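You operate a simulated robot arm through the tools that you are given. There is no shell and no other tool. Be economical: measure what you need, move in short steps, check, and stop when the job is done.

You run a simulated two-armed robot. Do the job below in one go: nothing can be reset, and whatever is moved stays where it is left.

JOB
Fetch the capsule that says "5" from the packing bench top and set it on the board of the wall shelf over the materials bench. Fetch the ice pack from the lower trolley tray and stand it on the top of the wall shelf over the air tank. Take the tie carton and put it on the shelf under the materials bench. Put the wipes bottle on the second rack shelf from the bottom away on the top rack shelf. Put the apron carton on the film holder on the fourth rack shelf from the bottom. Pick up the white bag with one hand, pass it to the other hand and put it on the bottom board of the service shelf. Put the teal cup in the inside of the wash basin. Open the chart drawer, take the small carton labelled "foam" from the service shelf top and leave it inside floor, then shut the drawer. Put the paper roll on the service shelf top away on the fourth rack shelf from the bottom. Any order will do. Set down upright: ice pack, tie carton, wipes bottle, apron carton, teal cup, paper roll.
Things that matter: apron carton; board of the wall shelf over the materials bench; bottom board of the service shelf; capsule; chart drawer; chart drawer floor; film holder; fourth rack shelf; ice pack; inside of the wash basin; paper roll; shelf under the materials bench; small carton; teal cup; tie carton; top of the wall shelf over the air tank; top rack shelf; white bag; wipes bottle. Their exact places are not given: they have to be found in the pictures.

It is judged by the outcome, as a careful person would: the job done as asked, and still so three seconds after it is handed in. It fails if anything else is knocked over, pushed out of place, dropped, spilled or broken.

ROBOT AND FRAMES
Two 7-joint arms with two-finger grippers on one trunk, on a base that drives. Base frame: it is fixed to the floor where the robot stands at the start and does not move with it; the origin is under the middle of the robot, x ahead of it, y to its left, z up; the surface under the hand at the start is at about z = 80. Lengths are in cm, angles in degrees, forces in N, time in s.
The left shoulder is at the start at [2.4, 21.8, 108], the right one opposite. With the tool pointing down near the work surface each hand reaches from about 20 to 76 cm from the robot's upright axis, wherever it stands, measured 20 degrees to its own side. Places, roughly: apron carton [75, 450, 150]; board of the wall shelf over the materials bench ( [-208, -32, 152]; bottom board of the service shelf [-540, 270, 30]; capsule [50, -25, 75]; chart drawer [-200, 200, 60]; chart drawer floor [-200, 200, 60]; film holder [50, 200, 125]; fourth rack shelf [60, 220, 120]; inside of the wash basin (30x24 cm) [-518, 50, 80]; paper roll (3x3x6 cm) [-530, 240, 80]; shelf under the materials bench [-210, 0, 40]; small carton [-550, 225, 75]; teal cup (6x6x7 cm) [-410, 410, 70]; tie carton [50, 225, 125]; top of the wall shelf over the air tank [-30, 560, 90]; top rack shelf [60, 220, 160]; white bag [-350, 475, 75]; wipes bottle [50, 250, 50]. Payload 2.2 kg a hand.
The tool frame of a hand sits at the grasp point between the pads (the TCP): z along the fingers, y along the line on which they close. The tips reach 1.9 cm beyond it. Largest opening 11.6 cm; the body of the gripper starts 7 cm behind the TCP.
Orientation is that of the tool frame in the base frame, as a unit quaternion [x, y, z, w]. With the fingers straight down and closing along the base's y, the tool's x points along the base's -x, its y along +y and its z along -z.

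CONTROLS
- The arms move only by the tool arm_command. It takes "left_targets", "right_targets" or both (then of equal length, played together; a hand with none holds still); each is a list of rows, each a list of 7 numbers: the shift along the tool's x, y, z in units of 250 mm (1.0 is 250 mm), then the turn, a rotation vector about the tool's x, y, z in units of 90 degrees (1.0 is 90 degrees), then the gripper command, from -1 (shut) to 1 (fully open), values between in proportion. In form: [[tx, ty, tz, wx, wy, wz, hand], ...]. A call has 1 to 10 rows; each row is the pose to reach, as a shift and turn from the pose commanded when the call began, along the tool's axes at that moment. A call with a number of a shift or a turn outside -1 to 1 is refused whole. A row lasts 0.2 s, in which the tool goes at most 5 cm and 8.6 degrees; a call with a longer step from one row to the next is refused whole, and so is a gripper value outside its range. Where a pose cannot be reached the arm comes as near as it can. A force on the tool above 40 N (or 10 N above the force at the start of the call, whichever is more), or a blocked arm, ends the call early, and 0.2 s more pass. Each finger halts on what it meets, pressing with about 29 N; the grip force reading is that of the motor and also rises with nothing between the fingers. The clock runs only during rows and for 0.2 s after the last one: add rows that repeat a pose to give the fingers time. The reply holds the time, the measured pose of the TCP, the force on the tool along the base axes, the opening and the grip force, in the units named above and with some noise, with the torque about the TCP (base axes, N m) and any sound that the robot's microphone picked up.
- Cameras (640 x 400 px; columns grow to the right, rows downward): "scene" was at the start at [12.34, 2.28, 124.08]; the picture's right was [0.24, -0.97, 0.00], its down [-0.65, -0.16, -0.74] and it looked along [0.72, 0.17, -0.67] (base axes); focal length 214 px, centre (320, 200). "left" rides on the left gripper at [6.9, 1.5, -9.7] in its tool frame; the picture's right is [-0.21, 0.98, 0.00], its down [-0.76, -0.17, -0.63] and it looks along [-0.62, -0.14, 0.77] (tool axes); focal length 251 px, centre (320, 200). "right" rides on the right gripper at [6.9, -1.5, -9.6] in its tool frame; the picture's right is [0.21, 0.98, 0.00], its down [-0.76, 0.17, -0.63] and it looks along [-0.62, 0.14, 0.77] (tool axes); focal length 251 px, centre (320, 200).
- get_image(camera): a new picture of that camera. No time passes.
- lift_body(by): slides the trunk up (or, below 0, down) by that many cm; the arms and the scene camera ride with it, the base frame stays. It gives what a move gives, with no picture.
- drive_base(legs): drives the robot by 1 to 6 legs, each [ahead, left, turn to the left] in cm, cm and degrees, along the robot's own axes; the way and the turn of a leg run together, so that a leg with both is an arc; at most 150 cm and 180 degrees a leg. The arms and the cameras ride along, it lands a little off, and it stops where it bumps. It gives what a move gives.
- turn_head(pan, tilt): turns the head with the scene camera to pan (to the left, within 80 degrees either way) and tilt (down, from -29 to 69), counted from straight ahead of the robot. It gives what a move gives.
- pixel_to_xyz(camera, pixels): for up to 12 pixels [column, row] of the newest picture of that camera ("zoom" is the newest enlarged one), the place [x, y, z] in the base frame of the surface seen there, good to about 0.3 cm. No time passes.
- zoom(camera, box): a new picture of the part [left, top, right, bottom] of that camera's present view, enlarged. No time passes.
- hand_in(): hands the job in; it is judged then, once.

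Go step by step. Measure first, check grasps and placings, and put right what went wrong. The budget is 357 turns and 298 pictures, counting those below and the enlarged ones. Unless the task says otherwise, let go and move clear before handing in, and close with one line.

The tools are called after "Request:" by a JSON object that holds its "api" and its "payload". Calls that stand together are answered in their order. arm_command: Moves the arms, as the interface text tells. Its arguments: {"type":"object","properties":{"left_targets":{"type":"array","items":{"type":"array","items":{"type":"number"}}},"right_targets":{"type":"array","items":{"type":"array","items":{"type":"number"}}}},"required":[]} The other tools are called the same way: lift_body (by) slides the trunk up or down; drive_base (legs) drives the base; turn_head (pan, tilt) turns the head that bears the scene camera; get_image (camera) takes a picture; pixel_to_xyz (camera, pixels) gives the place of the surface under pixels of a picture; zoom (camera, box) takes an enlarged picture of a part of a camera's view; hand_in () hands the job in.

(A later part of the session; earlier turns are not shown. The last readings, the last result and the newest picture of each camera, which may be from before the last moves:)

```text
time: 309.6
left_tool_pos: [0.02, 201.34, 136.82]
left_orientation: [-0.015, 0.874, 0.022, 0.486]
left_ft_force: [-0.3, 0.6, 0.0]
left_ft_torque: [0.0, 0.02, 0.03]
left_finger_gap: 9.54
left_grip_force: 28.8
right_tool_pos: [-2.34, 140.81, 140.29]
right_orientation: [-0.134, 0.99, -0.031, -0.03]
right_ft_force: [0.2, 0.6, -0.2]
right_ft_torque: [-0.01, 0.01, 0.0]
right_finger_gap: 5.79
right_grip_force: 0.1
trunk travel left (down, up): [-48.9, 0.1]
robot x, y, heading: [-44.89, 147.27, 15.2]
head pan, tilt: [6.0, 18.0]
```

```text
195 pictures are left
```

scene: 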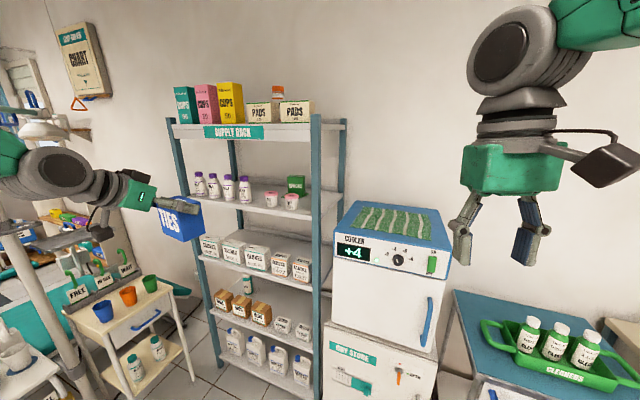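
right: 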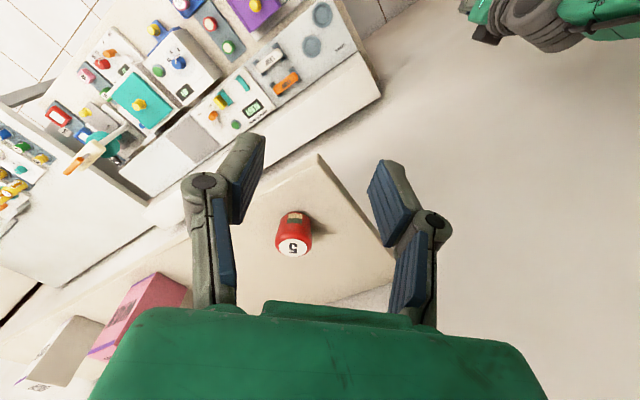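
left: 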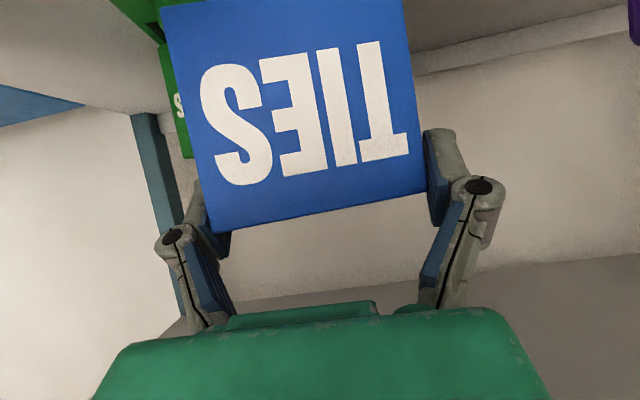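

All intact. Next I'll deliver the tie carton to the shelf under the materials bench. I tuck the left hand, lower the trunk and drive there.

Request:
{"api": "drive_base", "payload": {"legs": [[-25, 0, 0]]}}

Request:
{"api": "lift_body", "payload": {"by": -25}}

Request:
{"api": "arm_command", "payload": {"left_targets": [[0.05, -0.12, 0.03, 0, 0, 0, -1], [0.1, -0.24, 0.06, 0, 0, 0, -1], [0.15, -0.36, 0.1, 0, 0, 0, -1], [0.2, -0.48, 0.13, 0, 0, 0, -1], [0.25, -0.55, 0.16, 0, 0, 0, -1], [0.25, -0.55, 0.16, 0, 0, 0, -1]]}}

Request:
{"api": "drive_base", "payload": {"legs": [[0, 0, -167]]}}

```text
time: 311.5
left_tool_pos: [-24.95, 194.47, 137.07]
left_orientation: [-0.016, 0.874, 0.024, 0.486]
left_ft_force: [0.5, 0.0, -1.7]
left_ft_torque: [0.0, 0.0, 0.03]
left_finger_gap: 9.53
left_grip_force: 29.2
right_tool_pos: [-27.19, 133.99, 140.01]
right_orientation: [-0.137, 0.99, -0.033, -0.034]
right_ft_force: [-0.5, 0.1, -1.4]
right_ft_torque: [0.01, 0.01, -0.03]
right_finger_gap: 5.85
right_grip_force: 0.0
trunk travel left (down, up): [-48.9, 0.1]
robot x, y, heading: [-69.47, 140.5, 15.1]
head pan, tilt: [6.0, 18.0]
```

```text
time: 314.1
left_tool_pos: [-25.56, 194.33, 112.23]
left_orientation: [-0.015, 0.873, 0.025, 0.488]
left_ft_force: [-0.1, 0.1, -0.8]
left_ft_torque: [-0.02, -0.02, 0.01]
left_finger_gap: 9.51
left_grip_force: 28.5
right_tool_pos: [-27.73, 133.72, 114.91]
right_orientation: [-0.136, 0.99, -0.032, -0.035]
right_ft_force: [-0.3, 0.1, -0.1]
right_ft_torque: [0.03, -0.01, -0.03]
right_finger_gap: 5.78
right_grip_force: 0.1
trunk travel left (down, up): [-23.9, 25.1]
robot x, y, heading: [-69.21, 140.45, 15.5]
head pan, tilt: [6.0, 18.0]
```

```text
time: 315.5
left_tool_pos: [-24.76, 180.84, 104.45]
left_orientation: [-0.016, 0.873, 0.025, 0.487]
left_ft_force: [-0.4, 0.1, -1.2]
left_ft_torque: [-0.01, 0.02, 0.01]
left_finger_gap: 9.48
left_grip_force: 29.6
right_tool_pos: [-27.88, 133.67, 114.82]
right_orientation: [-0.136, 0.989, -0.032, -0.036]
right_ft_force: [-0.3, 1.5, 0.5]
right_ft_torque: [-0.01, -0.03, 0.02]
right_finger_gap: 5.81
right_grip_force: 0.0
trunk travel left (down, up): [-23.9, 25.1]
robot x, y, heading: [-69.72, 140.43, 15.3]
head pan, tilt: [6.0, 18.0]
```

```text
time: 322.7
left_tool_pos: [-104.53, 91.54, 104.43]
left_orientation: [0.866, 0.109, -0.482, 0.077]
left_ft_force: [0.1, -0.5, -1.0]
left_ft_torque: [0.01, 0.0, 0.01]
left_finger_gap: 9.41
left_grip_force: 28.9
right_tool_pos: [-111.76, 138.29, 114.96]
right_orientation: [0.969, 0.242, 0.032, -0.036]
right_ft_force: [-0.3, -0.1, 1.0]
right_ft_torque: [0.02, -0.02, -0.02]
right_finger_gap: 5.79
right_grip_force: 0.1
trunk travel left (down, up): [-23.9, 25.1]
robot x, y, heading: [-69.41, 140.93, -152.1]
head pan, tilt: [6.0, 18.0]
```

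Request:
{"api": "drive_base", "payload": {"legs": [[130, 0, 0], [0, 0, 62]]}}

Request:
{"api": "lift_body", "payload": {"by": -22}}

Request:
{"api": "turn_head", "payload": {"pan": 0, "tilt": 30}}

Request:
{"api": "get_image", "payload": {"camera": "scene"}}

```text
time: 331.9
left_tool_pos: [-155.68, 28.39, 104.62]
left_orientation: [0.686, 0.539, -0.374, 0.314]
left_ft_force: [0.5, -0.3, -1.1]
left_ft_torque: [0.01, 0.0, -0.01]
left_finger_gap: 9.36
left_grip_force: 29.1
right_tool_pos: [-200.4, 43.92, 114.81]
right_orientation: [0.706, 0.707, 0.01, -0.048]
right_ft_force: [0.5, -0.6, 0.1]
right_ft_torque: [-0.02, -0.05, -0.03]
right_finger_gap: 5.84
right_grip_force: 0.2
trunk travel left (down, up): [-23.9, 25.1]
robot x, y, heading: [-182.65, 82.04, -90.3]
head pan, tilt: [6.0, 18.0]
```

```text
time: 334.2
left_tool_pos: [-155.83, 28.58, 82.67]
left_orientation: [0.685, 0.539, -0.374, 0.316]
left_ft_force: [0.1, 0.3, -1.3]
left_ft_torque: [-0.01, -0.01, 0.0]
left_finger_gap: 9.36
left_grip_force: 28.6
right_tool_pos: [-200.44, 44.15, 92.65]
right_orientation: [0.706, 0.706, 0.012, -0.05]
right_ft_force: [-0.2, -0.1, 0.1]
right_ft_torque: [-0.01, -0.02, 0.01]
right_finger_gap: 5.79
right_grip_force: 0.1
trunk travel left (down, up): [-1.9, 47.1]
robot x, y, heading: [-182.54, 82.09, -90.2]
head pan, tilt: [6.0, 18.0]
```

```text
time: 335.0
left_tool_pos: [-155.74, 28.68, 82.78]
left_orientation: [0.685, 0.539, -0.375, 0.316]
left_ft_force: [-0.8, 0.3, -1.8]
left_ft_torque: [0.0, -0.01, -0.01]
left_finger_gap: 9.36
left_grip_force: 28.9
right_tool_pos: [-200.46, 44.18, 92.53]
right_orientation: [0.705, 0.707, 0.013, -0.052]
right_ft_force: [0.3, -0.4, 0.2]
right_ft_torque: [0.01, 0.03, 0.01]
right_finger_gap: 5.78
right_grip_force: 0.0
trunk travel left (down, up): [-1.9, 47.1]
robot x, y, heading: [-182.57, 82.27, -90.1]
head pan, tilt: [0.0, 30.0]
```

```text
194 pictures are left
```

scene: 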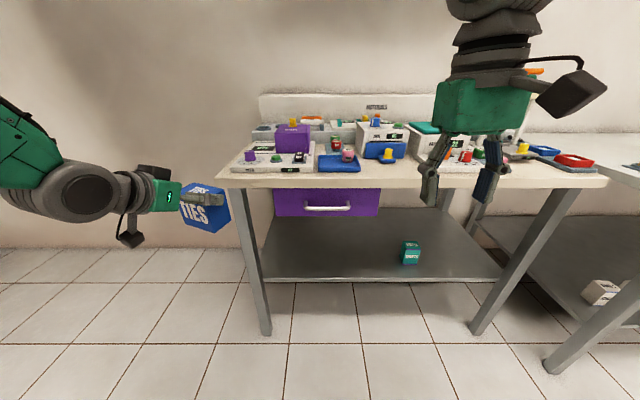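

The lower shelf is mostly empty, with one teal item at (410,252). I'll measure.

Request:
{"api": "pixel_to_xyz", "payload": {"camera": "scene", "pixels": [[270, 278], [495, 278], [350, 240], [410, 262], [325, 214], [325, 207], [250, 180], [245, 220], [560, 180], [340, 262], [300, 270], [475, 300]]}}

```text
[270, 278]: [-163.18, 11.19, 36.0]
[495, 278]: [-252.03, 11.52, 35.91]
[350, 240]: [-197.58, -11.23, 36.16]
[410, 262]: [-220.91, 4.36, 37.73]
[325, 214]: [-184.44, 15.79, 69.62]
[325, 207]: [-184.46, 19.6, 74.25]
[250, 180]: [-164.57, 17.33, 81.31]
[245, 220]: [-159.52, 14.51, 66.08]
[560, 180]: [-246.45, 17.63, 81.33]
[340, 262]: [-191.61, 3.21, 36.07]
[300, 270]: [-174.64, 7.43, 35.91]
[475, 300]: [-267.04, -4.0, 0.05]
```

Shelf z is 36.0 with its front at y≈12. I'll back off slightly and lower the arm in front of the bench, bringing the hand inward.

Request:
{"api": "drive_base", "payload": {"legs": [[-8, -8, 0]]}}

Request:
{"api": "arm_command", "payload": {"left_targets": [[0.121, -0.05, 0.078, 0, 0, 0, -1], [0.242, -0.1, 0.156, 0, 0, 0, -1], [0.363, -0.15, 0.233, 0, 0, 0, -1], [0.484, -0.2, 0.311, 0, 0, 0, -1], [0.606, -0.24, 0.389, 0, 0, 0, -1], [0.606, -0.24, 0.389, 0, 0, 0, -1]]}}

Request:
{"api": "arm_command", "payload": {"left_targets": [[0.121, -0.05, 0.078, 0, 0, 0, -1], [0.242, -0.1, 0.156, 0, 0, 0, -1], [0.363, -0.12, 0.233, 0, 0, 0, -1], [0.484, -0.12, 0.311, 0, 0, 0, -1], [0.54, -0.12, 0.347, 0, 0, 0, -1], [0.54, -0.12, 0.347, 0, 0, 0, -1]]}}

Request:
{"api": "get_image", "payload": {"camera": "scene"}}

Request:
{"api": "get_image", "payload": {"camera": "left"}}

```text
time: 336.2
left_tool_pos: [-161.83, 36.96, 82.33]
left_orientation: [0.681, 0.543, -0.38, 0.313]
left_ft_force: [1.0, -0.1, -1.5]
left_ft_torque: [-0.02, 0.05, -0.07]
left_finger_gap: 9.34
left_grip_force: 28.5
right_tool_pos: [-206.38, 52.13, 92.86]
right_orientation: [0.704, 0.708, 0.006, -0.057]
right_ft_force: [1.9, 0.1, -1.2]
right_ft_torque: [-0.03, 0.12, 0.01]
right_finger_gap: 5.81
right_grip_force: 0.1
trunk travel left (down, up): [-1.9, 47.1]
robot x, y, heading: [-189.96, 90.42, -89.9]
head pan, tilt: [0.0, 30.0]
```

```text
time: 337.6
left_tool_pos: [-167.3, 37.87, 64.4]
left_orientation: [0.68, 0.543, -0.378, 0.315]
left_ft_force: [0.7, -0.1, -2.2]
left_ft_torque: [0.01, 0.06, -0.05]
left_finger_gap: 9.33
left_grip_force: 28.9
right_tool_pos: [-206.43, 52.41, 92.62]
right_orientation: [0.704, 0.708, 0.01, -0.056]
right_ft_force: [0.8, -0.5, -0.4]
right_ft_torque: [0.01, 0.04, 0.0]
right_finger_gap: 5.8
right_grip_force: 0.1
trunk travel left (down, up): [-1.9, 47.1]
robot x, y, heading: [-189.77, 90.46, -89.7]
head pan, tilt: [0.0, 30.0]
```

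```text
time: 339.0
left_tool_pos: [-171.05, 37.91, 48.61]
left_orientation: [0.683, 0.541, -0.373, 0.318]
left_ft_force: [-0.1, 0.2, -0.1]
left_ft_torque: [0.0, -0.01, -0.01]
left_finger_gap: 9.33
left_grip_force: 28.6
right_tool_pos: [-207.96, 52.28, 92.36]
right_orientation: [0.703, 0.709, 0.015, -0.052]
right_ft_force: [-0.2, -0.4, 0.1]
right_ft_torque: [-0.03, 0.02, 0.02]
right_finger_gap: 5.82
right_grip_force: 0.0
trunk travel left (down, up): [-1.9, 47.1]
robot x, y, heading: [-189.78, 90.06, -89.9]
head pan, tilt: [0.0, 30.0]
```

```text
193 pictures are left
```

scene: 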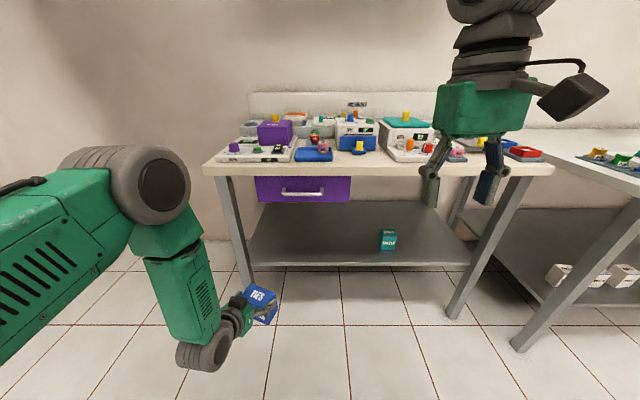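

```text
192 pictures are left
```

left: 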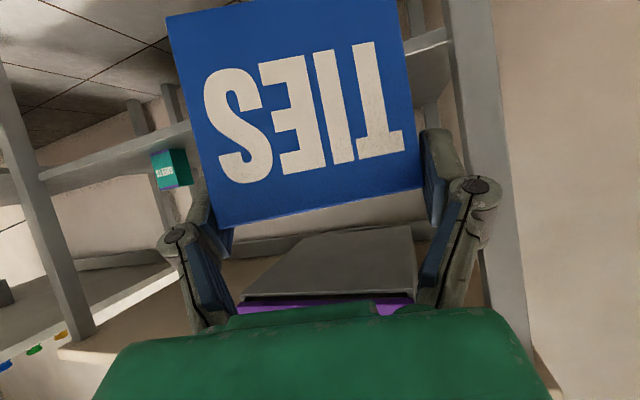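

I'll level the small roll and drive in so the carton is over the shelf.

Request:
{"api": "arm_command", "payload": {"left_targets": [[0, 0, 0, 0, 0, -0.023, -1], [0, 0, 0, 0, 0, -0.023, -1]]}}

Request:
{"api": "drive_base", "payload": {"legs": [[34, -5, 0]]}}

Request:
{"api": "turn_head", "payload": {"pan": 5, "tilt": 40}}

Request:
{"api": "turn_head", "payload": {"pan": 6, "tilt": 40}}

Request:
{"api": "get_image", "payload": {"camera": "scene"}}

Request:
{"api": "get_image", "payload": {"camera": "left"}}

```text
time: 339.6
left_tool_pos: [-171.87, 37.85, 48.85]
left_orientation: [0.675, 0.551, -0.377, 0.314]
left_ft_force: [-0.4, 0.1, -1.4]
left_ft_torque: [0.01, -0.01, 0.05]
left_finger_gap: 9.32
left_grip_force: 29.0
right_tool_pos: [-209.05, 52.28, 92.06]
right_orientation: [0.705, 0.708, 0.018, -0.048]
right_ft_force: [-1.2, 0.7, -0.3]
right_ft_torque: [0.02, -0.05, -0.02]
right_finger_gap: 5.8
right_grip_force: 0.1
trunk travel left (down, up): [-1.9, 47.1]
robot x, y, heading: [-190.2, 90.53, -89.8]
head pan, tilt: [0.0, 30.0]
```

```text
time: 341.6
left_tool_pos: [-175.57, 8.84, 48.82]
left_orientation: [0.676, 0.556, -0.372, 0.308]
left_ft_force: [-0.3, 0.3, -1.3]
left_ft_torque: [0.0, -0.03, 0.05]
left_finger_gap: 9.33
left_grip_force: 28.8
right_tool_pos: [-212.66, 22.23, 92.56]
right_orientation: [0.7, 0.713, 0.014, -0.046]
right_ft_force: [0.1, 1.4, 0.7]
right_ft_torque: [-0.02, 0.04, 0.0]
right_finger_gap: 5.77
right_grip_force: 0.0
trunk travel left (down, up): [-1.9, 47.1]
robot x, y, heading: [-194.84, 59.23, -89.2]
head pan, tilt: [0.0, 30.0]
stopped in leg 1: the robot was blocked; the commanded pose is now the measured one
```

```text
time: 342.4
left_tool_pos: [-175.53, 8.91, 48.66]
left_orientation: [0.676, 0.556, -0.373, 0.308]
left_ft_force: [-0.1, -0.4, -0.7]
left_ft_torque: [0.0, 0.01, 0.0]
left_finger_gap: 9.32
left_grip_force: 28.5
right_tool_pos: [-212.66, 22.23, 92.7]
right_orientation: [0.7, 0.712, 0.014, -0.047]
right_ft_force: [0.0, 0.4, 0.1]
right_ft_torque: [-0.09, 0.02, -0.03]
right_finger_gap: 5.78
right_grip_force: 0.1
trunk travel left (down, up): [-1.9, 47.1]
robot x, y, heading: [-194.65, 59.52, -89.4]
head pan, tilt: [5.0, 40.0]
```

```text
time: 343.0
left_tool_pos: [-175.3, 8.9, 48.59]
left_orientation: [0.676, 0.556, -0.372, 0.308]
left_ft_force: [0.7, -0.1, -1.0]
left_ft_torque: [-0.01, -0.01, 0.01]
left_finger_gap: 9.3
left_grip_force: 28.8
right_tool_pos: [-212.79, 22.32, 92.58]
right_orientation: [0.701, 0.712, 0.014, -0.045]
right_ft_force: [0.6, -0.3, -0.8]
right_ft_torque: [0.0, -0.01, 0.0]
right_finger_gap: 5.78
right_grip_force: 0.2
trunk travel left (down, up): [-1.9, 47.1]
robot x, y, heading: [-194.55, 59.32, -89.4]
head pan, tilt: [6.0, 40.0]
```

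```text
191 pictures are left
```

scene: 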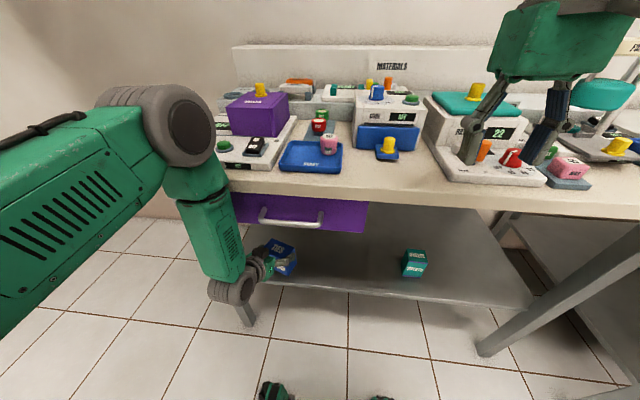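

```text
190 pictures are left
```

left: 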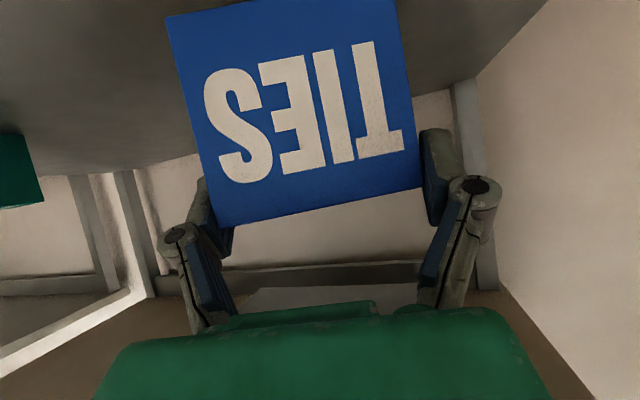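

The base was blocked, probably the left forearm meeting the bench edge, and the right hand is low over the bench items. I'll raise the right hand, check it, then back off and extend the left arm flatter.

Request:
{"api": "arm_command", "payload": {"right_targets": [[0, 0, -0.12, 0, 0, 0, 0], [0, 0, -0.25, 0, 0, 0, 0], [0, 0, -0.4, 0, 0, 0, 0], [0, 0, -0.4, 0, 0, 0, 0]]}}

Request:
{"api": "get_image", "payload": {"camera": "right"}}

Request:
{"api": "drive_base", "payload": {"legs": [[-18, 0, 0]]}}

Request:
{"api": "get_image", "payload": {"camera": "scene"}}

```text
time: 344.0
left_tool_pos: [-175.41, 9.0, 48.51]
left_orientation: [0.676, 0.557, -0.372, 0.308]
left_ft_force: [-0.3, -0.2, -0.4]
left_ft_torque: [0.03, 0.01, -0.02]
left_finger_gap: 9.33
left_grip_force: 29.0
right_tool_pos: [-211.91, 21.16, 102.47]
right_orientation: [0.701, 0.712, 0.013, -0.047]
right_ft_force: [0.8, 0.2, -0.2]
right_ft_torque: [0.01, 0.0, -0.03]
right_finger_gap: 5.81
right_grip_force: 0.1
trunk travel left (down, up): [-1.9, 47.1]
robot x, y, heading: [-194.29, 59.43, -89.5]
head pan, tilt: [6.0, 40.0]
```

```text
189 pictures are left
```

right: 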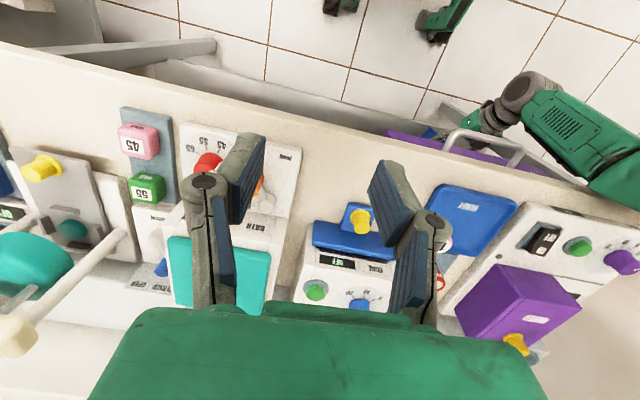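

```text
time: 345.5
left_tool_pos: [-175.61, 26.3, 48.28]
left_orientation: [0.677, 0.558, -0.37, 0.305]
left_ft_force: [-0.8, -0.4, -0.5]
left_ft_torque: [0.01, 0.04, 0.01]
left_finger_gap: 9.34
left_grip_force: 29.6
right_tool_pos: [-212.0, 38.33, 102.32]
right_orientation: [0.701, 0.711, 0.015, -0.05]
right_ft_force: [-0.5, 0.3, 2.0]
right_ft_torque: [-0.01, 0.01, 0.02]
right_finger_gap: 5.77
right_grip_force: 0.0
trunk travel left (down, up): [-1.9, 47.1]
robot x, y, heading: [-194.9, 77.1, -89.7]
head pan, tilt: [6.0, 40.0]
```

```text
188 pictures are left
```

scene: 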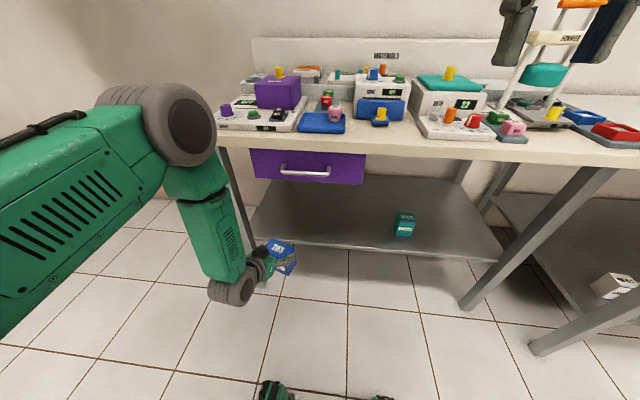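

Bench items look undisturbed. Now I extend the left arm forward with the robot farther back.

Request:
{"api": "arm_command", "payload": {"left_targets": [[-0.08, 0, 0.139, 0, 0, 0, -1], [-0.16, 0, 0.278, 0, 0, 0, -1], [-0.24, 0, 0.417, 0, 0, 0, -1], [-0.32, 0, 0.556, 0, 0, 0, -1], [-0.398, 0, 0.695, 0, 0, 0, -1], [-0.398, 0, 0.695, 0, 0, 0, -1]]}}

Request:
{"api": "get_image", "payload": {"camera": "scene"}}

```text
time: 346.9
left_tool_pos: [-179.63, 6.6, 47.08]
left_orientation: [0.677, 0.558, -0.371, 0.306]
left_ft_force: [-0.8, 0.3, -1.5]
left_ft_torque: [-0.01, 0.01, 0.02]
left_finger_gap: 9.3
left_grip_force: 29.4
right_tool_pos: [-212.01, 38.55, 102.45]
right_orientation: [0.701, 0.712, 0.013, -0.048]
right_ft_force: [0.0, -0.5, -0.3]
right_ft_torque: [0.03, 0.01, 0.0]
right_finger_gap: 5.8
right_grip_force: 0.1
trunk travel left (down, up): [-1.9, 47.1]
robot x, y, heading: [-194.97, 77.29, -89.5]
head pan, tilt: [6.0, 40.0]
```

```text
187 pictures are left
```

scene: 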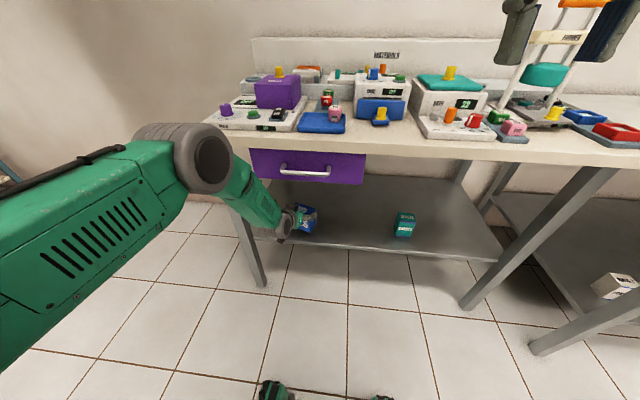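

Request:
{"api": "arm_command", "payload": {"left_targets": [[-0.05, 0, 0.078, 0, 0, 0, -1], [-0.097, 0, 0.152, 0, 0, 0, -1], [-0.05, 0, 0.182, 0, 0, 0, -1], [-0.003, 0, 0.212, 0, 0, 0, -1], [-0.003, 0, 0.212, 0, 0, 0, -1], [-0.003, 0, 0.212, 0, 0, 0, -1]]}}

Request:
{"api": "zoom", "payload": {"camera": "scene", "box": [220, 160, 400, 280]}}

```text
time: 348.3
left_tool_pos: [-180.28, 2.44, 44.69]
left_orientation: [0.676, 0.558, -0.371, 0.306]
left_ft_force: [0.5, 0.5, -2.3]
left_ft_torque: [0.05, -0.02, 0.01]
left_finger_gap: 9.28
left_grip_force: 29.4
right_tool_pos: [-212.03, 38.5, 102.43]
right_orientation: [0.701, 0.712, 0.014, -0.049]
right_ft_force: [-0.8, -0.9, 0.5]
right_ft_torque: [-0.03, -0.01, -0.01]
right_finger_gap: 5.78
right_grip_force: 0.1
trunk travel left (down, up): [-1.9, 47.1]
robot x, y, heading: [-194.87, 77.19, -89.4]
head pan, tilt: [6.0, 40.0]
```

```text
3.33 times, centred on (310, 220) of scene
```

zoom: 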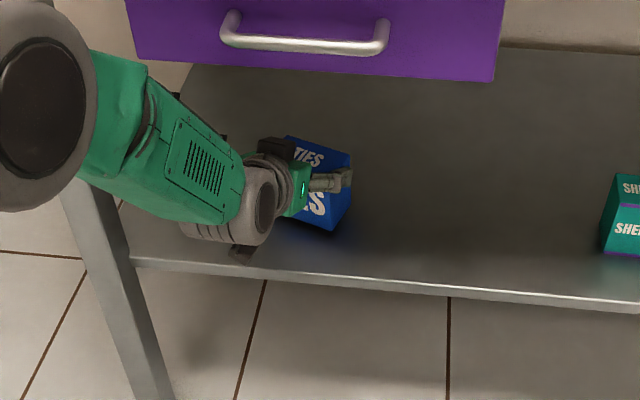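

Lower gently to contact.

Request:
{"api": "arm_command", "payload": {"left_targets": [[0.017, 0, 0.011, 0, 0, 0, -1], [0.034, 0, 0.022, 0, 0, 0, -1], [0.04, 0, 0.026, 0, 0, 0, -1], [0.04, 0, 0.026, 0, 0, 0, -1]]}}

```text
time: 349.3
left_tool_pos: [-180.41, 2.08, 43.69]
left_orientation: [0.676, 0.556, -0.373, 0.308]
left_ft_force: [-1.0, 2.0, 12.4]
left_ft_torque: [-0.11, -0.42, 0.0]
left_finger_gap: 9.29
left_grip_force: 28.3
right_tool_pos: [-212.3, 38.7, 102.38]
right_orientation: [0.701, 0.711, 0.015, -0.048]
right_ft_force: [0.2, 0.2, 0.0]
right_ft_torque: [0.01, 0.0, -0.01]
right_finger_gap: 5.8
right_grip_force: 0.0
trunk travel left (down, up): [-1.9, 47.1]
robot x, y, heading: [-194.53, 77.12, -89.7]
head pan, tilt: [6.0, 40.0]
```

Contact (about 14 N). I'll release and retract along the axis.

Request:
{"api": "arm_command", "payload": {"left_targets": [[-0.005, 0, -0.003, 0, 0, 0, 0.7], [-0.005, 0, -0.003, 0, 0, 0, 1], [-0.005, 0, -0.003, 0, 0, 0, 1], [0, 0, -0.1, 0, 0, 0, 1], [0, 0, -0.25, 0, 0, 0, 1], [0.02, 0, -0.42, 0, 0, 0, 1], [0.06, 0, -0.58, 0, 0, 0, 1], [0.1, 0, -0.75, 0, 0, 0, 1], [0.1, 0, -0.75, 0, 0, 0, 1]]}}

Request:
{"api": "zoom", "payload": {"camera": "scene", "box": [220, 160, 400, 280]}}

Request:
{"api": "get_image", "payload": {"camera": "left"}}

```text
time: 351.3
left_tool_pos: [-177.11, 19.0, 51.19]
left_orientation: [0.677, 0.557, -0.372, 0.305]
left_ft_force: [0.0, -0.2, -0.4]
left_ft_torque: [0.0, 0.0, 0.0]
left_finger_gap: 11.61
left_grip_force: 0.0
right_tool_pos: [-211.99, 38.44, 102.33]
right_orientation: [0.701, 0.711, 0.014, -0.05]
right_ft_force: [0.5, 0.0, 0.8]
right_ft_torque: [-0.01, 0.0, 0.01]
right_finger_gap: 5.81
right_grip_force: 0.1
trunk travel left (down, up): [-1.9, 47.1]
robot x, y, heading: [-194.46, 77.3, -89.8]
head pan, tilt: [6.0, 40.0]
```

```text
3.33 times, centred on (310, 220) of scene
```

zoom: 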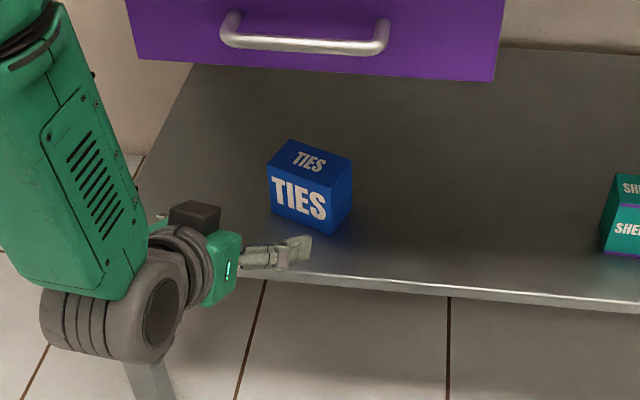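

```text
184 pictures are left
```

left: 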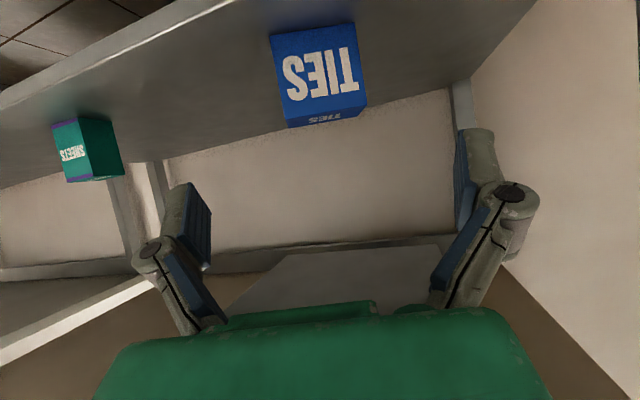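

The tie carton stands on the shelf. Next is the chart drawer: I'll drive around to the island's east face and look.

Request:
{"api": "drive_base", "payload": {"legs": [[-8, 0, 0], [0, 0, 90], [60, 0, 0]]}}

Request:
{"api": "lift_body", "payload": {"by": 20}}

Request:
{"api": "drive_base", "payload": {"legs": [[0, 0, 90], [130, 0, 0], [0, 0, 90]]}}

Request:
{"api": "turn_head", "payload": {"pan": 0, "tilt": 30}}

Request:
{"api": "get_image", "payload": {"camera": "scene"}}

```text
time: 359.3
left_tool_pos: [-74.12, 103.14, 51.31]
left_orientation: [0.085, 0.873, -0.047, 0.479]
left_ft_force: [0.3, 0.0, 0.4]
left_ft_torque: [-0.02, -0.03, -0.01]
left_finger_gap: 11.6
left_grip_force: 0.0
right_tool_pos: [-93.43, 68.33, 102.35]
right_orientation: [-0.006, 0.999, -0.024, -0.045]
right_ft_force: [0.0, -0.6, -0.3]
right_ft_torque: [0.0, 0.02, -0.02]
right_finger_gap: 5.79
right_grip_force: 0.0
trunk travel left (down, up): [-1.9, 47.1]
robot x, y, heading: [-132.47, 85.4, 0.6]
head pan, tilt: [6.0, 40.0]
```

```text
time: 361.4
left_tool_pos: [-74.0, 103.19, 71.44]
left_orientation: [0.085, 0.871, -0.047, 0.481]
left_ft_force: [1.2, -0.1, 0.6]
left_ft_torque: [-0.01, 0.0, -0.02]
left_finger_gap: 11.61
left_grip_force: 0.1
right_tool_pos: [-93.72, 68.36, 122.45]
right_orientation: [-0.006, 0.999, -0.025, -0.043]
right_ft_force: [1.3, -0.1, 0.1]
right_ft_torque: [0.0, -0.01, -0.02]
right_finger_gap: 5.81
right_grip_force: 0.0
trunk travel left (down, up): [-21.9, 27.1]
robot x, y, heading: [-132.04, 85.38, 0.4]
head pan, tilt: [6.0, 40.0]
```

```text
time: 373.7
left_tool_pos: [-177.76, 260.11, 72.12]
left_orientation: [0.709, -0.507, -0.393, -0.293]
left_ft_force: [16.3, 7.4, 2.4]
left_ft_torque: [0.0, -0.05, 0.01]
left_finger_gap: 10.74
left_grip_force: 0.1
right_tool_pos: [-139.41, 260.11, 122.72]
right_orientation: [0.875, -0.482, 0.047, -0.003]
right_ft_force: [-0.7, 0.1, -0.3]
right_ft_torque: [0.05, -0.03, 0.02]
right_finger_gap: 5.81
right_grip_force: 0.2
trunk travel left (down, up): [-21.9, 27.1]
robot x, y, heading: [-134.22, 219.76, 121.9]
head pan, tilt: [6.0, 40.0]
stopped in leg 3: the force on the tool passed its limit at 61 N (the readings are from after the stop); the commanded pose is now the measured one
```

```text
time: 374.4
left_tool_pos: [-178.01, 260.0, 72.05]
left_orientation: [0.71, -0.505, -0.396, -0.29]
left_ft_force: [17.4, 7.7, 3.5]
left_ft_torque: [0.0, -0.04, 0.11]
left_finger_gap: 10.7
left_grip_force: 0.0
right_tool_pos: [-139.19, 260.36, 122.63]
right_orientation: [0.875, -0.482, 0.049, -0.003]
right_ft_force: [-0.7, 0.1, 0.2]
right_ft_torque: [0.0, 0.0, 0.03]
right_finger_gap: 5.78
right_grip_force: 0.0
trunk travel left (down, up): [-21.9, 27.1]
robot x, y, heading: [-134.22, 218.86, 122.2]
head pan, tilt: [0.0, 30.0]
```

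```text
183 pictures are left
```

scene: 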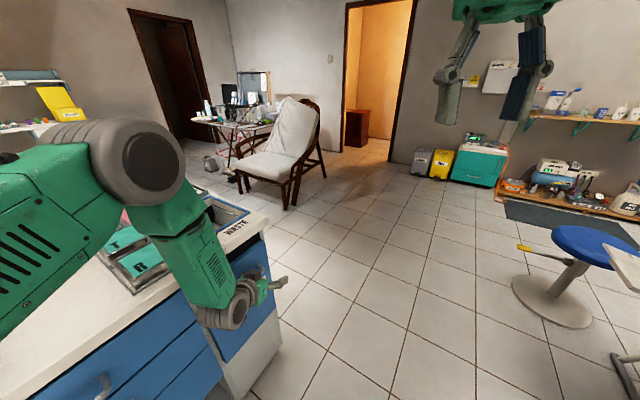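

The left hand touched the island's side panel while turning. I'll turn back, give more room and retry.

Request:
{"api": "drive_base", "payload": {"legs": [[0, 0, -32]]}}

Request:
{"api": "drive_base", "payload": {"legs": [[0, -28, 0], [0, 0, 90]]}}

Request:
{"api": "turn_head", "payload": {"pan": 0, "tilt": 28}}

Request:
{"api": "get_image", "payload": {"camera": "scene"}}

```text
time: 376.3
left_tool_pos: [-150.32, 276.96, 72.03]
left_orientation: [-0.546, 0.68, 0.3, 0.387]
left_ft_force: [1.0, -0.2, 0.5]
left_ft_torque: [-0.02, -0.01, 0.0]
left_finger_gap: 11.59
left_grip_force: 0.0
right_tool_pos: [-117.17, 256.92, 122.77]
right_orientation: [0.709, -0.703, 0.048, 0.01]
right_ft_force: [-0.1, -0.8, 0.8]
right_ft_torque: [-0.02, 0.01, -0.03]
right_finger_gap: 5.81
right_grip_force: 0.1
trunk travel left (down, up): [-21.9, 27.1]
robot x, y, heading: [-134.11, 219.06, 90.3]
head pan, tilt: [0.0, 30.0]
```

```text
time: 382.1
left_tool_pos: [-163.65, 203.49, 72.35]
left_orientation: [0.866, -0.093, -0.488, -0.056]
left_ft_force: [0.5, 0.3, 0.1]
left_ft_torque: [-0.03, -0.02, 0.02]
left_finger_gap: 11.61
left_grip_force: 0.0
right_tool_pos: [-143.75, 237.2, 122.5]
right_orientation: [0.999, 0.01, 0.042, -0.02]
right_ft_force: [-0.7, 0.1, 0.0]
right_ft_torque: [-0.05, 0.03, 0.0]
right_finger_gap: 5.81
right_grip_force: 0.0
trunk travel left (down, up): [-21.9, 27.1]
robot x, y, heading: [-105.97, 218.94, -179.2]
head pan, tilt: [0.0, 30.0]
```

```text
time: 382.8
left_tool_pos: [-163.41, 203.77, 72.51]
left_orientation: [0.865, -0.093, -0.489, -0.057]
left_ft_force: [0.0, -0.9, -0.5]
left_ft_torque: [0.0, -0.02, 0.04]
left_finger_gap: 11.62
left_grip_force: 0.1
right_tool_pos: [-143.54, 237.34, 122.35]
right_orientation: [0.999, 0.009, 0.046, -0.022]
right_ft_force: [0.3, 0.7, 0.4]
right_ft_torque: [-0.05, -0.03, -0.06]
right_finger_gap: 5.82
right_grip_force: 0.1
trunk travel left (down, up): [-21.9, 27.1]
robot x, y, heading: [-106.24, 220.11, -179.3]
head pan, tilt: [0.0, 28.0]
```

```text
182 pictures are left
```

scene: 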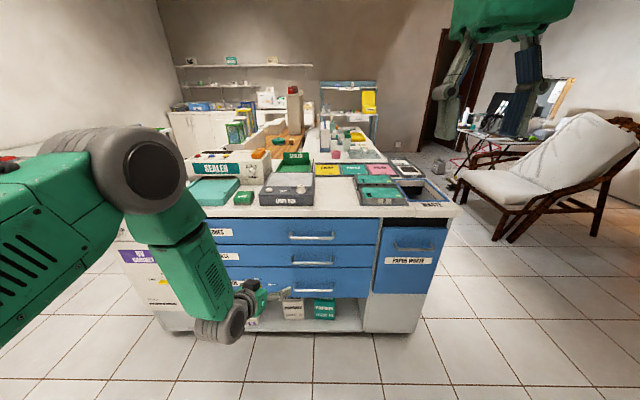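

I'll zoom on the drawers.

Request:
{"api": "zoom", "payload": {"camera": "scene", "box": [190, 195, 460, 335]}}

Request:
{"api": "pixel_to_xyz", "payload": {"camera": "scene", "pixels": [[312, 237], [312, 264], [300, 290], [290, 237], [335, 237], [292, 264], [335, 264], [230, 232], [378, 225], [320, 215], [412, 245], [340, 275]]}}

```text
2.37 times, centred on (325, 265) of scene
```

zoom: 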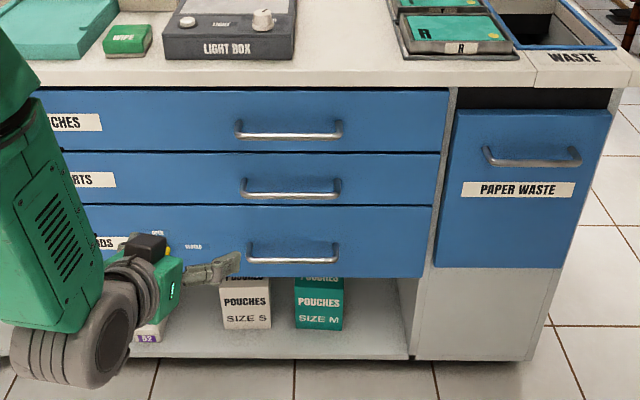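

```text
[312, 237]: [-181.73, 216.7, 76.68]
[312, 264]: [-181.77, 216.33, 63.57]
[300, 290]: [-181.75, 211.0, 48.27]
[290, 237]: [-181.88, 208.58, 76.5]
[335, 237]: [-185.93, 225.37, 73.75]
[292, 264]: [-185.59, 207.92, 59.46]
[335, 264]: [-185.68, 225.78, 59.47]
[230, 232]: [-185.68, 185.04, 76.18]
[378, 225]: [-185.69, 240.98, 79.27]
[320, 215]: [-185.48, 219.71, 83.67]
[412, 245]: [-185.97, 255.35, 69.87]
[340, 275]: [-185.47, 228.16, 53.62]
```

The CHARTS drawer handle is at x -181.8, y 208–224, z 63.6. I'll grip it with the left hand horizontal and the fingers closing vertically. First I reposition and level the hand.

Request:
{"api": "drive_base", "payload": {"legs": [[-4, -12, -0.7]]}}

Request:
{"api": "arm_command", "payload": {"left_targets": [[0, 0, 0, 0, -0.09, 0, 0], [0, 0, 0, 0, -0.18, 0, 0], [0, 0, 0, 0, -0.27, 0, 0], [0, 0, 0, 0, -0.35, 0, 0], [0, 0, 0, 0, -0.35, 0, 0]]}}

Request:
{"api": "arm_command", "payload": {"left_targets": [[0, 0, 0, 0, 0, 0.09, 0], [0, 0, 0, 0, 0, 0.18, 0], [0, 0, 0, 0, 0, 0.27, 0], [0, 0, 0, 0, 0, 0.36, 0], [0, 0, 0, 0, 0, 0.45, 0], [0, 0, 0, 0, 0, 0.54, 0], [0, 0, 0, 0, 0, 0.63, 0], [0, 0, 0, 0, 0, 0.72, 0], [0, 0, 0, 0, 0, 0.81, 0], [0, 0, 0, 0, 0, 0.9, 0]]}}

Request:
{"api": "get_image", "payload": {"camera": "scene"}}

```text
time: 384.0
left_tool_pos: [-159.98, 211.36, 71.4]
left_orientation: [0.865, -0.084, -0.489, -0.079]
left_ft_force: [0.0, -4.1, -0.2]
left_ft_torque: [0.15, 0.0, -0.25]
left_finger_gap: 11.61
left_grip_force: 0.0
right_tool_pos: [-140.02, 242.38, 122.84]
right_orientation: [0.998, 0.003, 0.047, -0.048]
right_ft_force: [-0.7, -4.3, -0.4]
right_ft_torque: [0.31, -0.08, 0.06]
right_finger_gap: 5.78
right_grip_force: 0.0
trunk travel left (down, up): [-21.9, 27.1]
robot x, y, heading: [-102.29, 230.54, -180.1]
head pan, tilt: [0.0, 28.0]
```

```text
time: 385.4
left_tool_pos: [-159.46, 214.57, 72.73]
left_orientation: [-0.697, 0.073, 0.708, 0.088]
left_ft_force: [0.3, 0.3, 0.2]
left_ft_torque: [-0.04, -0.03, -0.05]
left_finger_gap: 5.81
left_grip_force: 0.1
right_tool_pos: [-139.09, 247.08, 122.45]
right_orientation: [0.998, 0.004, 0.048, -0.03]
right_ft_force: [-0.3, -0.6, 0.1]
right_ft_torque: [0.04, 0.01, 0.03]
right_finger_gap: 5.79
right_grip_force: 0.0
trunk travel left (down, up): [-21.9, 27.1]
robot x, y, heading: [-102.61, 230.93, -179.9]
head pan, tilt: [0.0, 28.0]
stopped in row 5 (left hand): the arm was blocked; the commanded pose is now the measured one
```

```text
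time: 387.6
left_tool_pos: [-159.37, 216.75, 73.04]
left_orientation: [-0.478, 0.515, 0.59, -0.398]
left_ft_force: [0.3, 1.9, 1.1]
left_ft_torque: [0.02, -0.03, 0.08]
left_finger_gap: 5.8
left_grip_force: 0.1
right_tool_pos: [-139.21, 250.3, 121.89]
right_orientation: [0.998, 0.002, 0.052, -0.017]
right_ft_force: [0.9, 1.1, 0.7]
right_ft_torque: [-0.11, -0.01, -0.05]
right_finger_gap: 5.77
right_grip_force: 0.1
trunk travel left (down, up): [-21.9, 27.1]
robot x, y, heading: [-102.19, 231.59, 179.8]
head pan, tilt: [0.0, 28.0]
```

```text
180 pictures are left
```

scene: 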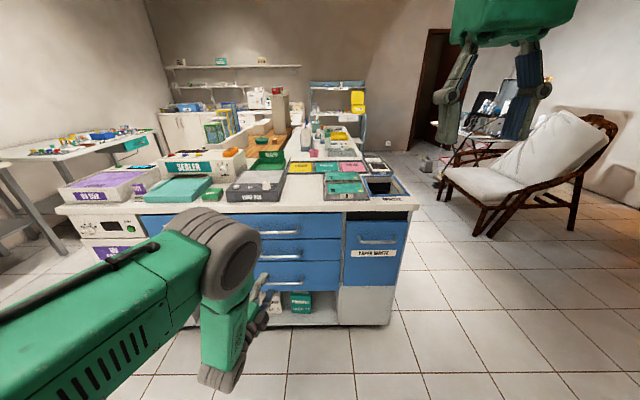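

The roll works. I'll fine-align the hand, with z toward the drawer and closing vertical, and lower it to handle height.

Request:
{"api": "arm_command", "payload": {"left_targets": [[0.015, -0.09, 0, -0.001, 0.073, 0.049, 0], [0.03, -0.18, 0, -0.003, 0.146, 0.0987, 0], [0.045, -0.28, 0, -0.003, 0.146, 0.0987, 0], [0.058, -0.371, 0, -0.003, 0.146, 0.0987, 0], [0.058, -0.371, 0, -0.003, 0.146, 0.0987, 0]]}}

Request:
{"api": "turn_head", "payload": {"pan": 5, "tilt": 30}}

Request:
{"api": "turn_head", "payload": {"pan": 0, "tilt": 30}}

Request:
{"api": "turn_head", "payload": {"pan": 5, "tilt": 30}}

Request:
{"api": "turn_head", "payload": {"pan": 0, "tilt": 30}}

Request:
{"api": "get_image", "payload": {"camera": "left"}}

```text
time: 388.8
left_tool_pos: [-159.5, 214.12, 63.0]
left_orientation: [0.509, -0.492, -0.506, 0.494]
left_ft_force: [0.1, -0.3, -0.6]
left_ft_torque: [0.02, -0.02, -0.09]
left_finger_gap: 5.79
left_grip_force: 0.0
right_tool_pos: [-139.15, 246.15, 122.43]
right_orientation: [0.998, 0.004, 0.05, -0.033]
right_ft_force: [0.1, -1.4, 0.3]
right_ft_torque: [0.08, -0.02, -0.01]
right_finger_gap: 5.81
right_grip_force: 0.1
trunk travel left (down, up): [-21.9, 27.1]
robot x, y, heading: [-102.36, 230.82, -180.0]
head pan, tilt: [0.0, 28.0]
```

```text
time: 389.5
left_tool_pos: [-159.49, 215.55, 63.24]
left_orientation: [0.504, -0.495, -0.504, 0.497]
left_ft_force: [-0.6, -0.3, -0.4]
left_ft_torque: [0.01, 0.0, -0.01]
left_finger_gap: 5.8
left_grip_force: 0.0
right_tool_pos: [-139.1, 248.41, 122.18]
right_orientation: [0.998, 0.003, 0.049, -0.026]
right_ft_force: [0.2, -0.4, 0.9]
right_ft_torque: [0.02, 0.03, -0.01]
right_finger_gap: 5.81
right_grip_force: 0.0
trunk travel left (down, up): [-21.9, 27.1]
robot x, y, heading: [-102.15, 231.33, 179.9]
head pan, tilt: [5.0, 30.0]
```

```text
time: 390.1
left_tool_pos: [-159.61, 216.41, 63.52]
left_orientation: [0.503, -0.498, -0.502, 0.497]
left_ft_force: [0.8, 1.9, -0.3]
left_ft_torque: [0.02, -0.05, 0.05]
left_finger_gap: 5.76
left_grip_force: 0.1
right_tool_pos: [-139.13, 249.38, 121.99]
right_orientation: [0.998, 0.003, 0.051, -0.021]
right_ft_force: [0.4, 1.7, 0.3]
right_ft_torque: [-0.16, -0.06, -0.02]
right_finger_gap: 5.81
right_grip_force: 0.1
trunk travel left (down, up): [-21.9, 27.1]
robot x, y, heading: [-102.42, 231.37, 179.6]
head pan, tilt: [0.0, 30.0]
```

```text
time: 390.8
left_tool_pos: [-159.43, 215.77, 63.21]
left_orientation: [-0.504, 0.497, 0.504, -0.496]
left_ft_force: [1.2, 0.8, 0.3]
left_ft_torque: [-0.01, 0.01, -0.03]
left_finger_gap: 5.82
left_grip_force: 0.0
right_tool_pos: [-139.21, 248.32, 122.23]
right_orientation: [0.998, 0.004, 0.052, -0.024]
right_ft_force: [0.1, 0.6, 0.2]
right_ft_torque: [-0.04, 0.0, -0.02]
right_finger_gap: 5.79
right_grip_force: 0.0
trunk travel left (down, up): [-21.9, 27.1]
robot x, y, heading: [-102.46, 231.28, 180.2]
head pan, tilt: [5.0, 30.0]
```

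```text
time: 391.5
left_tool_pos: [-159.5, 214.85, 63.13]
left_orientation: [0.507, -0.494, -0.505, 0.495]
left_ft_force: [-0.2, -0.4, 0.3]
left_ft_torque: [0.01, 0.02, -0.05]
left_finger_gap: 5.82
left_grip_force: 0.1
right_tool_pos: [-139.21, 246.99, 122.34]
right_orientation: [0.998, 0.005, 0.052, -0.03]
right_ft_force: [-0.4, -0.9, -0.2]
right_ft_torque: [0.07, -0.01, -0.01]
right_finger_gap: 5.8
right_grip_force: 0.1
trunk travel left (down, up): [-21.9, 27.1]
robot x, y, heading: [-102.32, 230.8, -179.9]
head pan, tilt: [0.0, 30.0]
```

```text
179 pictures are left
```

left: 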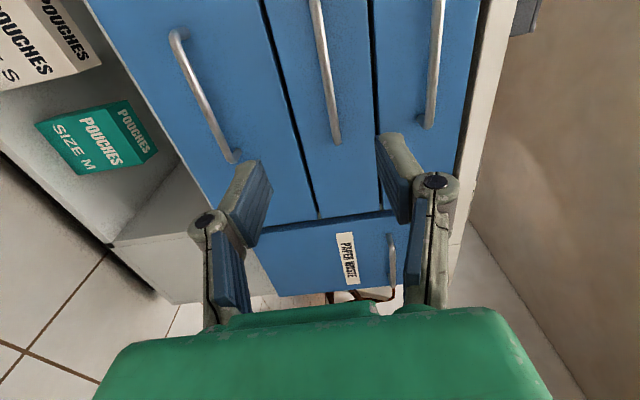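

The middle drawer's bar lies between the fingers. I'll drive forward 19 cm.

Request:
{"api": "drive_base", "payload": {"legs": [[19, 0, 0]]}}

Request:
{"api": "get_image", "payload": {"camera": "left"}}

Request:
{"api": "zoom", "payload": {"camera": "scene", "box": [180, 200, 400, 340]}}

```text
time: 393.0
left_tool_pos: [-178.71, 215.42, 63.08]
left_orientation: [-0.504, 0.496, 0.506, -0.494]
left_ft_force: [-0.3, -0.1, 0.1]
left_ft_torque: [0.03, -0.01, -0.03]
left_finger_gap: 5.78
left_grip_force: 0.0
right_tool_pos: [-158.28, 247.51, 122.3]
right_orientation: [0.998, 0.0, 0.051, -0.028]
right_ft_force: [0.2, -0.1, 0.1]
right_ft_torque: [0.04, -0.06, 0.03]
right_finger_gap: 5.82
right_grip_force: 0.1
trunk travel left (down, up): [-21.9, 27.1]
robot x, y, heading: [-121.72, 230.79, 179.7]
head pan, tilt: [0.0, 30.0]
```

```text
178 pictures are left
```

left: 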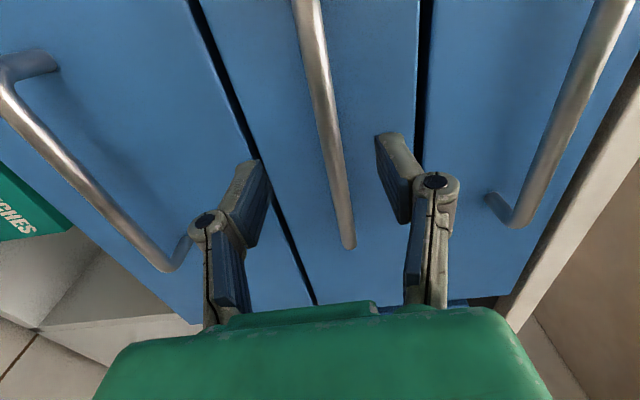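

```text
2.86 times, centred on (290, 270) of scene
```

zoom: 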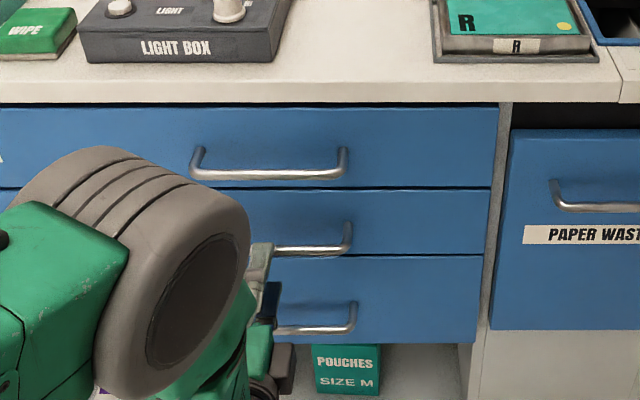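

Move 3 cm further and close on the bar.

Request:
{"api": "arm_command", "payload": {"left_targets": [[0, 0.01, 0.06, 0, 0, 0, 0], [0, 0.01, 0.12, 0, 0, 0, 0], [0, 0.01, 0.12, 0, 0, 0, -1], [0, 0.01, 0.12, 0, 0, 0, -1], [0, 0.01, 0.12, 0, 0, 0, -1]]}}

Request:
{"api": "arm_command", "payload": {"left_targets": [[0, 0, -0.06, 0, 0, 0, -1], [0, 0, -0.12, 0, 0, 0, -1], [0, 0, -0.2, 0, 0, 0, -1], [0, 0, -0.2, 0, 0, 0, -1]]}}

Request:
{"api": "zoom", "payload": {"camera": "scene", "box": [180, 200, 400, 340]}}

```text
time: 394.2
left_tool_pos: [-181.55, 215.81, 63.93]
left_orientation: [-0.5, 0.497, 0.507, -0.496]
left_ft_force: [-0.8, 4.3, 14.4]
left_ft_torque: [-0.68, 0.09, -0.4]
left_finger_gap: 0.63
left_grip_force: 34.7
right_tool_pos: [-157.67, 248.18, 122.17]
right_orientation: [0.998, 0.001, 0.053, -0.026]
right_ft_force: [0.3, -0.1, -0.2]
right_ft_torque: [-0.03, 0.0, 0.01]
right_finger_gap: 5.79
right_grip_force: 0.0
trunk travel left (down, up): [-21.9, 27.1]
robot x, y, heading: [-121.48, 231.03, 179.7]
head pan, tilt: [0.0, 30.0]
```

```text
time: 395.2
left_tool_pos: [-176.4, 215.87, 63.83]
left_orientation: [-0.501, 0.496, 0.507, -0.496]
left_ft_force: [0.6, 7.1, 26.9]
left_ft_torque: [-0.62, 0.18, 0.01]
left_finger_gap: 0.65
left_grip_force: 34.1
right_tool_pos: [-157.65, 248.12, 122.34]
right_orientation: [0.998, 0.001, 0.05, -0.027]
right_ft_force: [0.2, -0.5, 0.1]
right_ft_torque: [-0.01, 0.01, -0.01]
right_finger_gap: 5.81
right_grip_force: 0.1
trunk travel left (down, up): [-21.9, 27.1]
robot x, y, heading: [-121.32, 231.03, 179.7]
head pan, tilt: [0.0, 30.0]
```

```text
2.86 times, centred on (290, 270) of scene
```

zoom: 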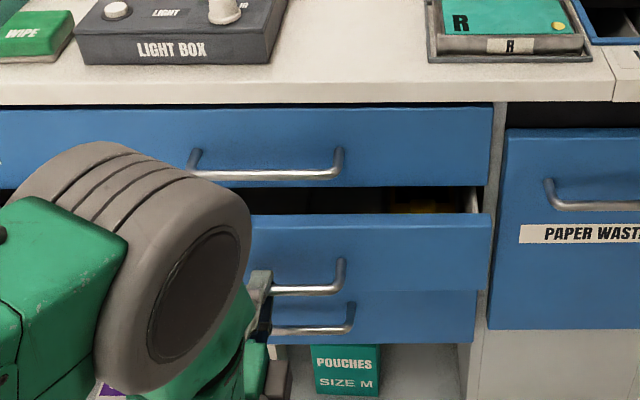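

The drawer is opening. I'll relax the vertical load and pull by driving back.

Request:
{"api": "arm_command", "payload": {"left_targets": [[0, -0.012, -0.06, 0, 0, 0, -1], [0, -0.012, -0.14, 0, 0, 0, -1], [0, -0.012, -0.2, 0, 0, 0, -1], [0, -0.012, -0.2, 0, 0, 0, -1]]}}

Request:
{"api": "drive_base", "payload": {"legs": [[-14, 0, 0]]}}

Request:
{"api": "get_image", "payload": {"camera": "scene"}}

```text
time: 395.7
left_tool_pos: [-174.64, 215.79, 63.93]
left_orientation: [-0.497, 0.492, 0.511, -0.499]
left_ft_force: [0.6, 8.9, 16.8]
left_ft_torque: [-0.81, 0.05, 0.45]
left_finger_gap: 0.61
left_grip_force: 34.6
right_tool_pos: [-157.81, 247.8, 122.17]
right_orientation: [0.998, 0.0, 0.052, -0.028]
right_ft_force: [-1.3, -0.1, -0.6]
right_ft_torque: [0.0, -0.05, -0.02]
right_finger_gap: 5.8
right_grip_force: 0.0
trunk travel left (down, up): [-21.9, 27.1]
robot x, y, heading: [-121.06, 230.68, 179.5]
head pan, tilt: [0.0, 30.0]
stopped in row 2 (left hand): the force on the tool passed its limit at 42 N (the readings are from after the stop); the commanded pose is now the measured one
```

```text
time: 397.1
left_tool_pos: [-160.34, 215.76, 63.88]
left_orientation: [-0.499, 0.493, 0.51, -0.498]
left_ft_force: [-0.8, 19.4, 20.2]
left_ft_torque: [-0.61, 0.13, -0.25]
left_finger_gap: 0.61
left_grip_force: 33.8
right_tool_pos: [-143.51, 247.97, 122.29]
right_orientation: [0.998, 0.0, 0.051, -0.026]
right_ft_force: [0.9, -0.5, -0.5]
right_ft_torque: [-0.01, 0.06, 0.04]
right_finger_gap: 5.8
right_grip_force: 0.1
trunk travel left (down, up): [-21.9, 27.1]
robot x, y, heading: [-107.26, 230.72, 179.7]
head pan, tilt: [0.0, 30.0]
```

```text
175 pictures are left
```

scene: 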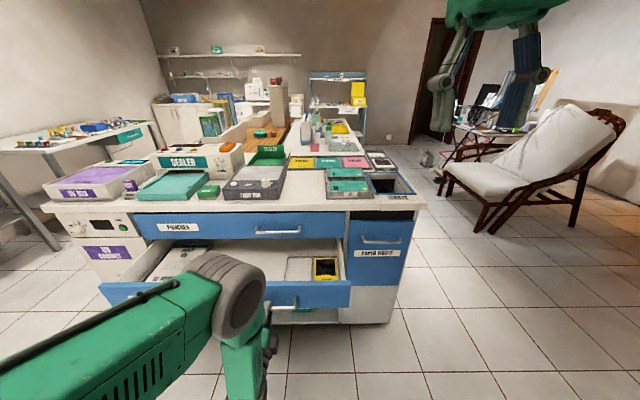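

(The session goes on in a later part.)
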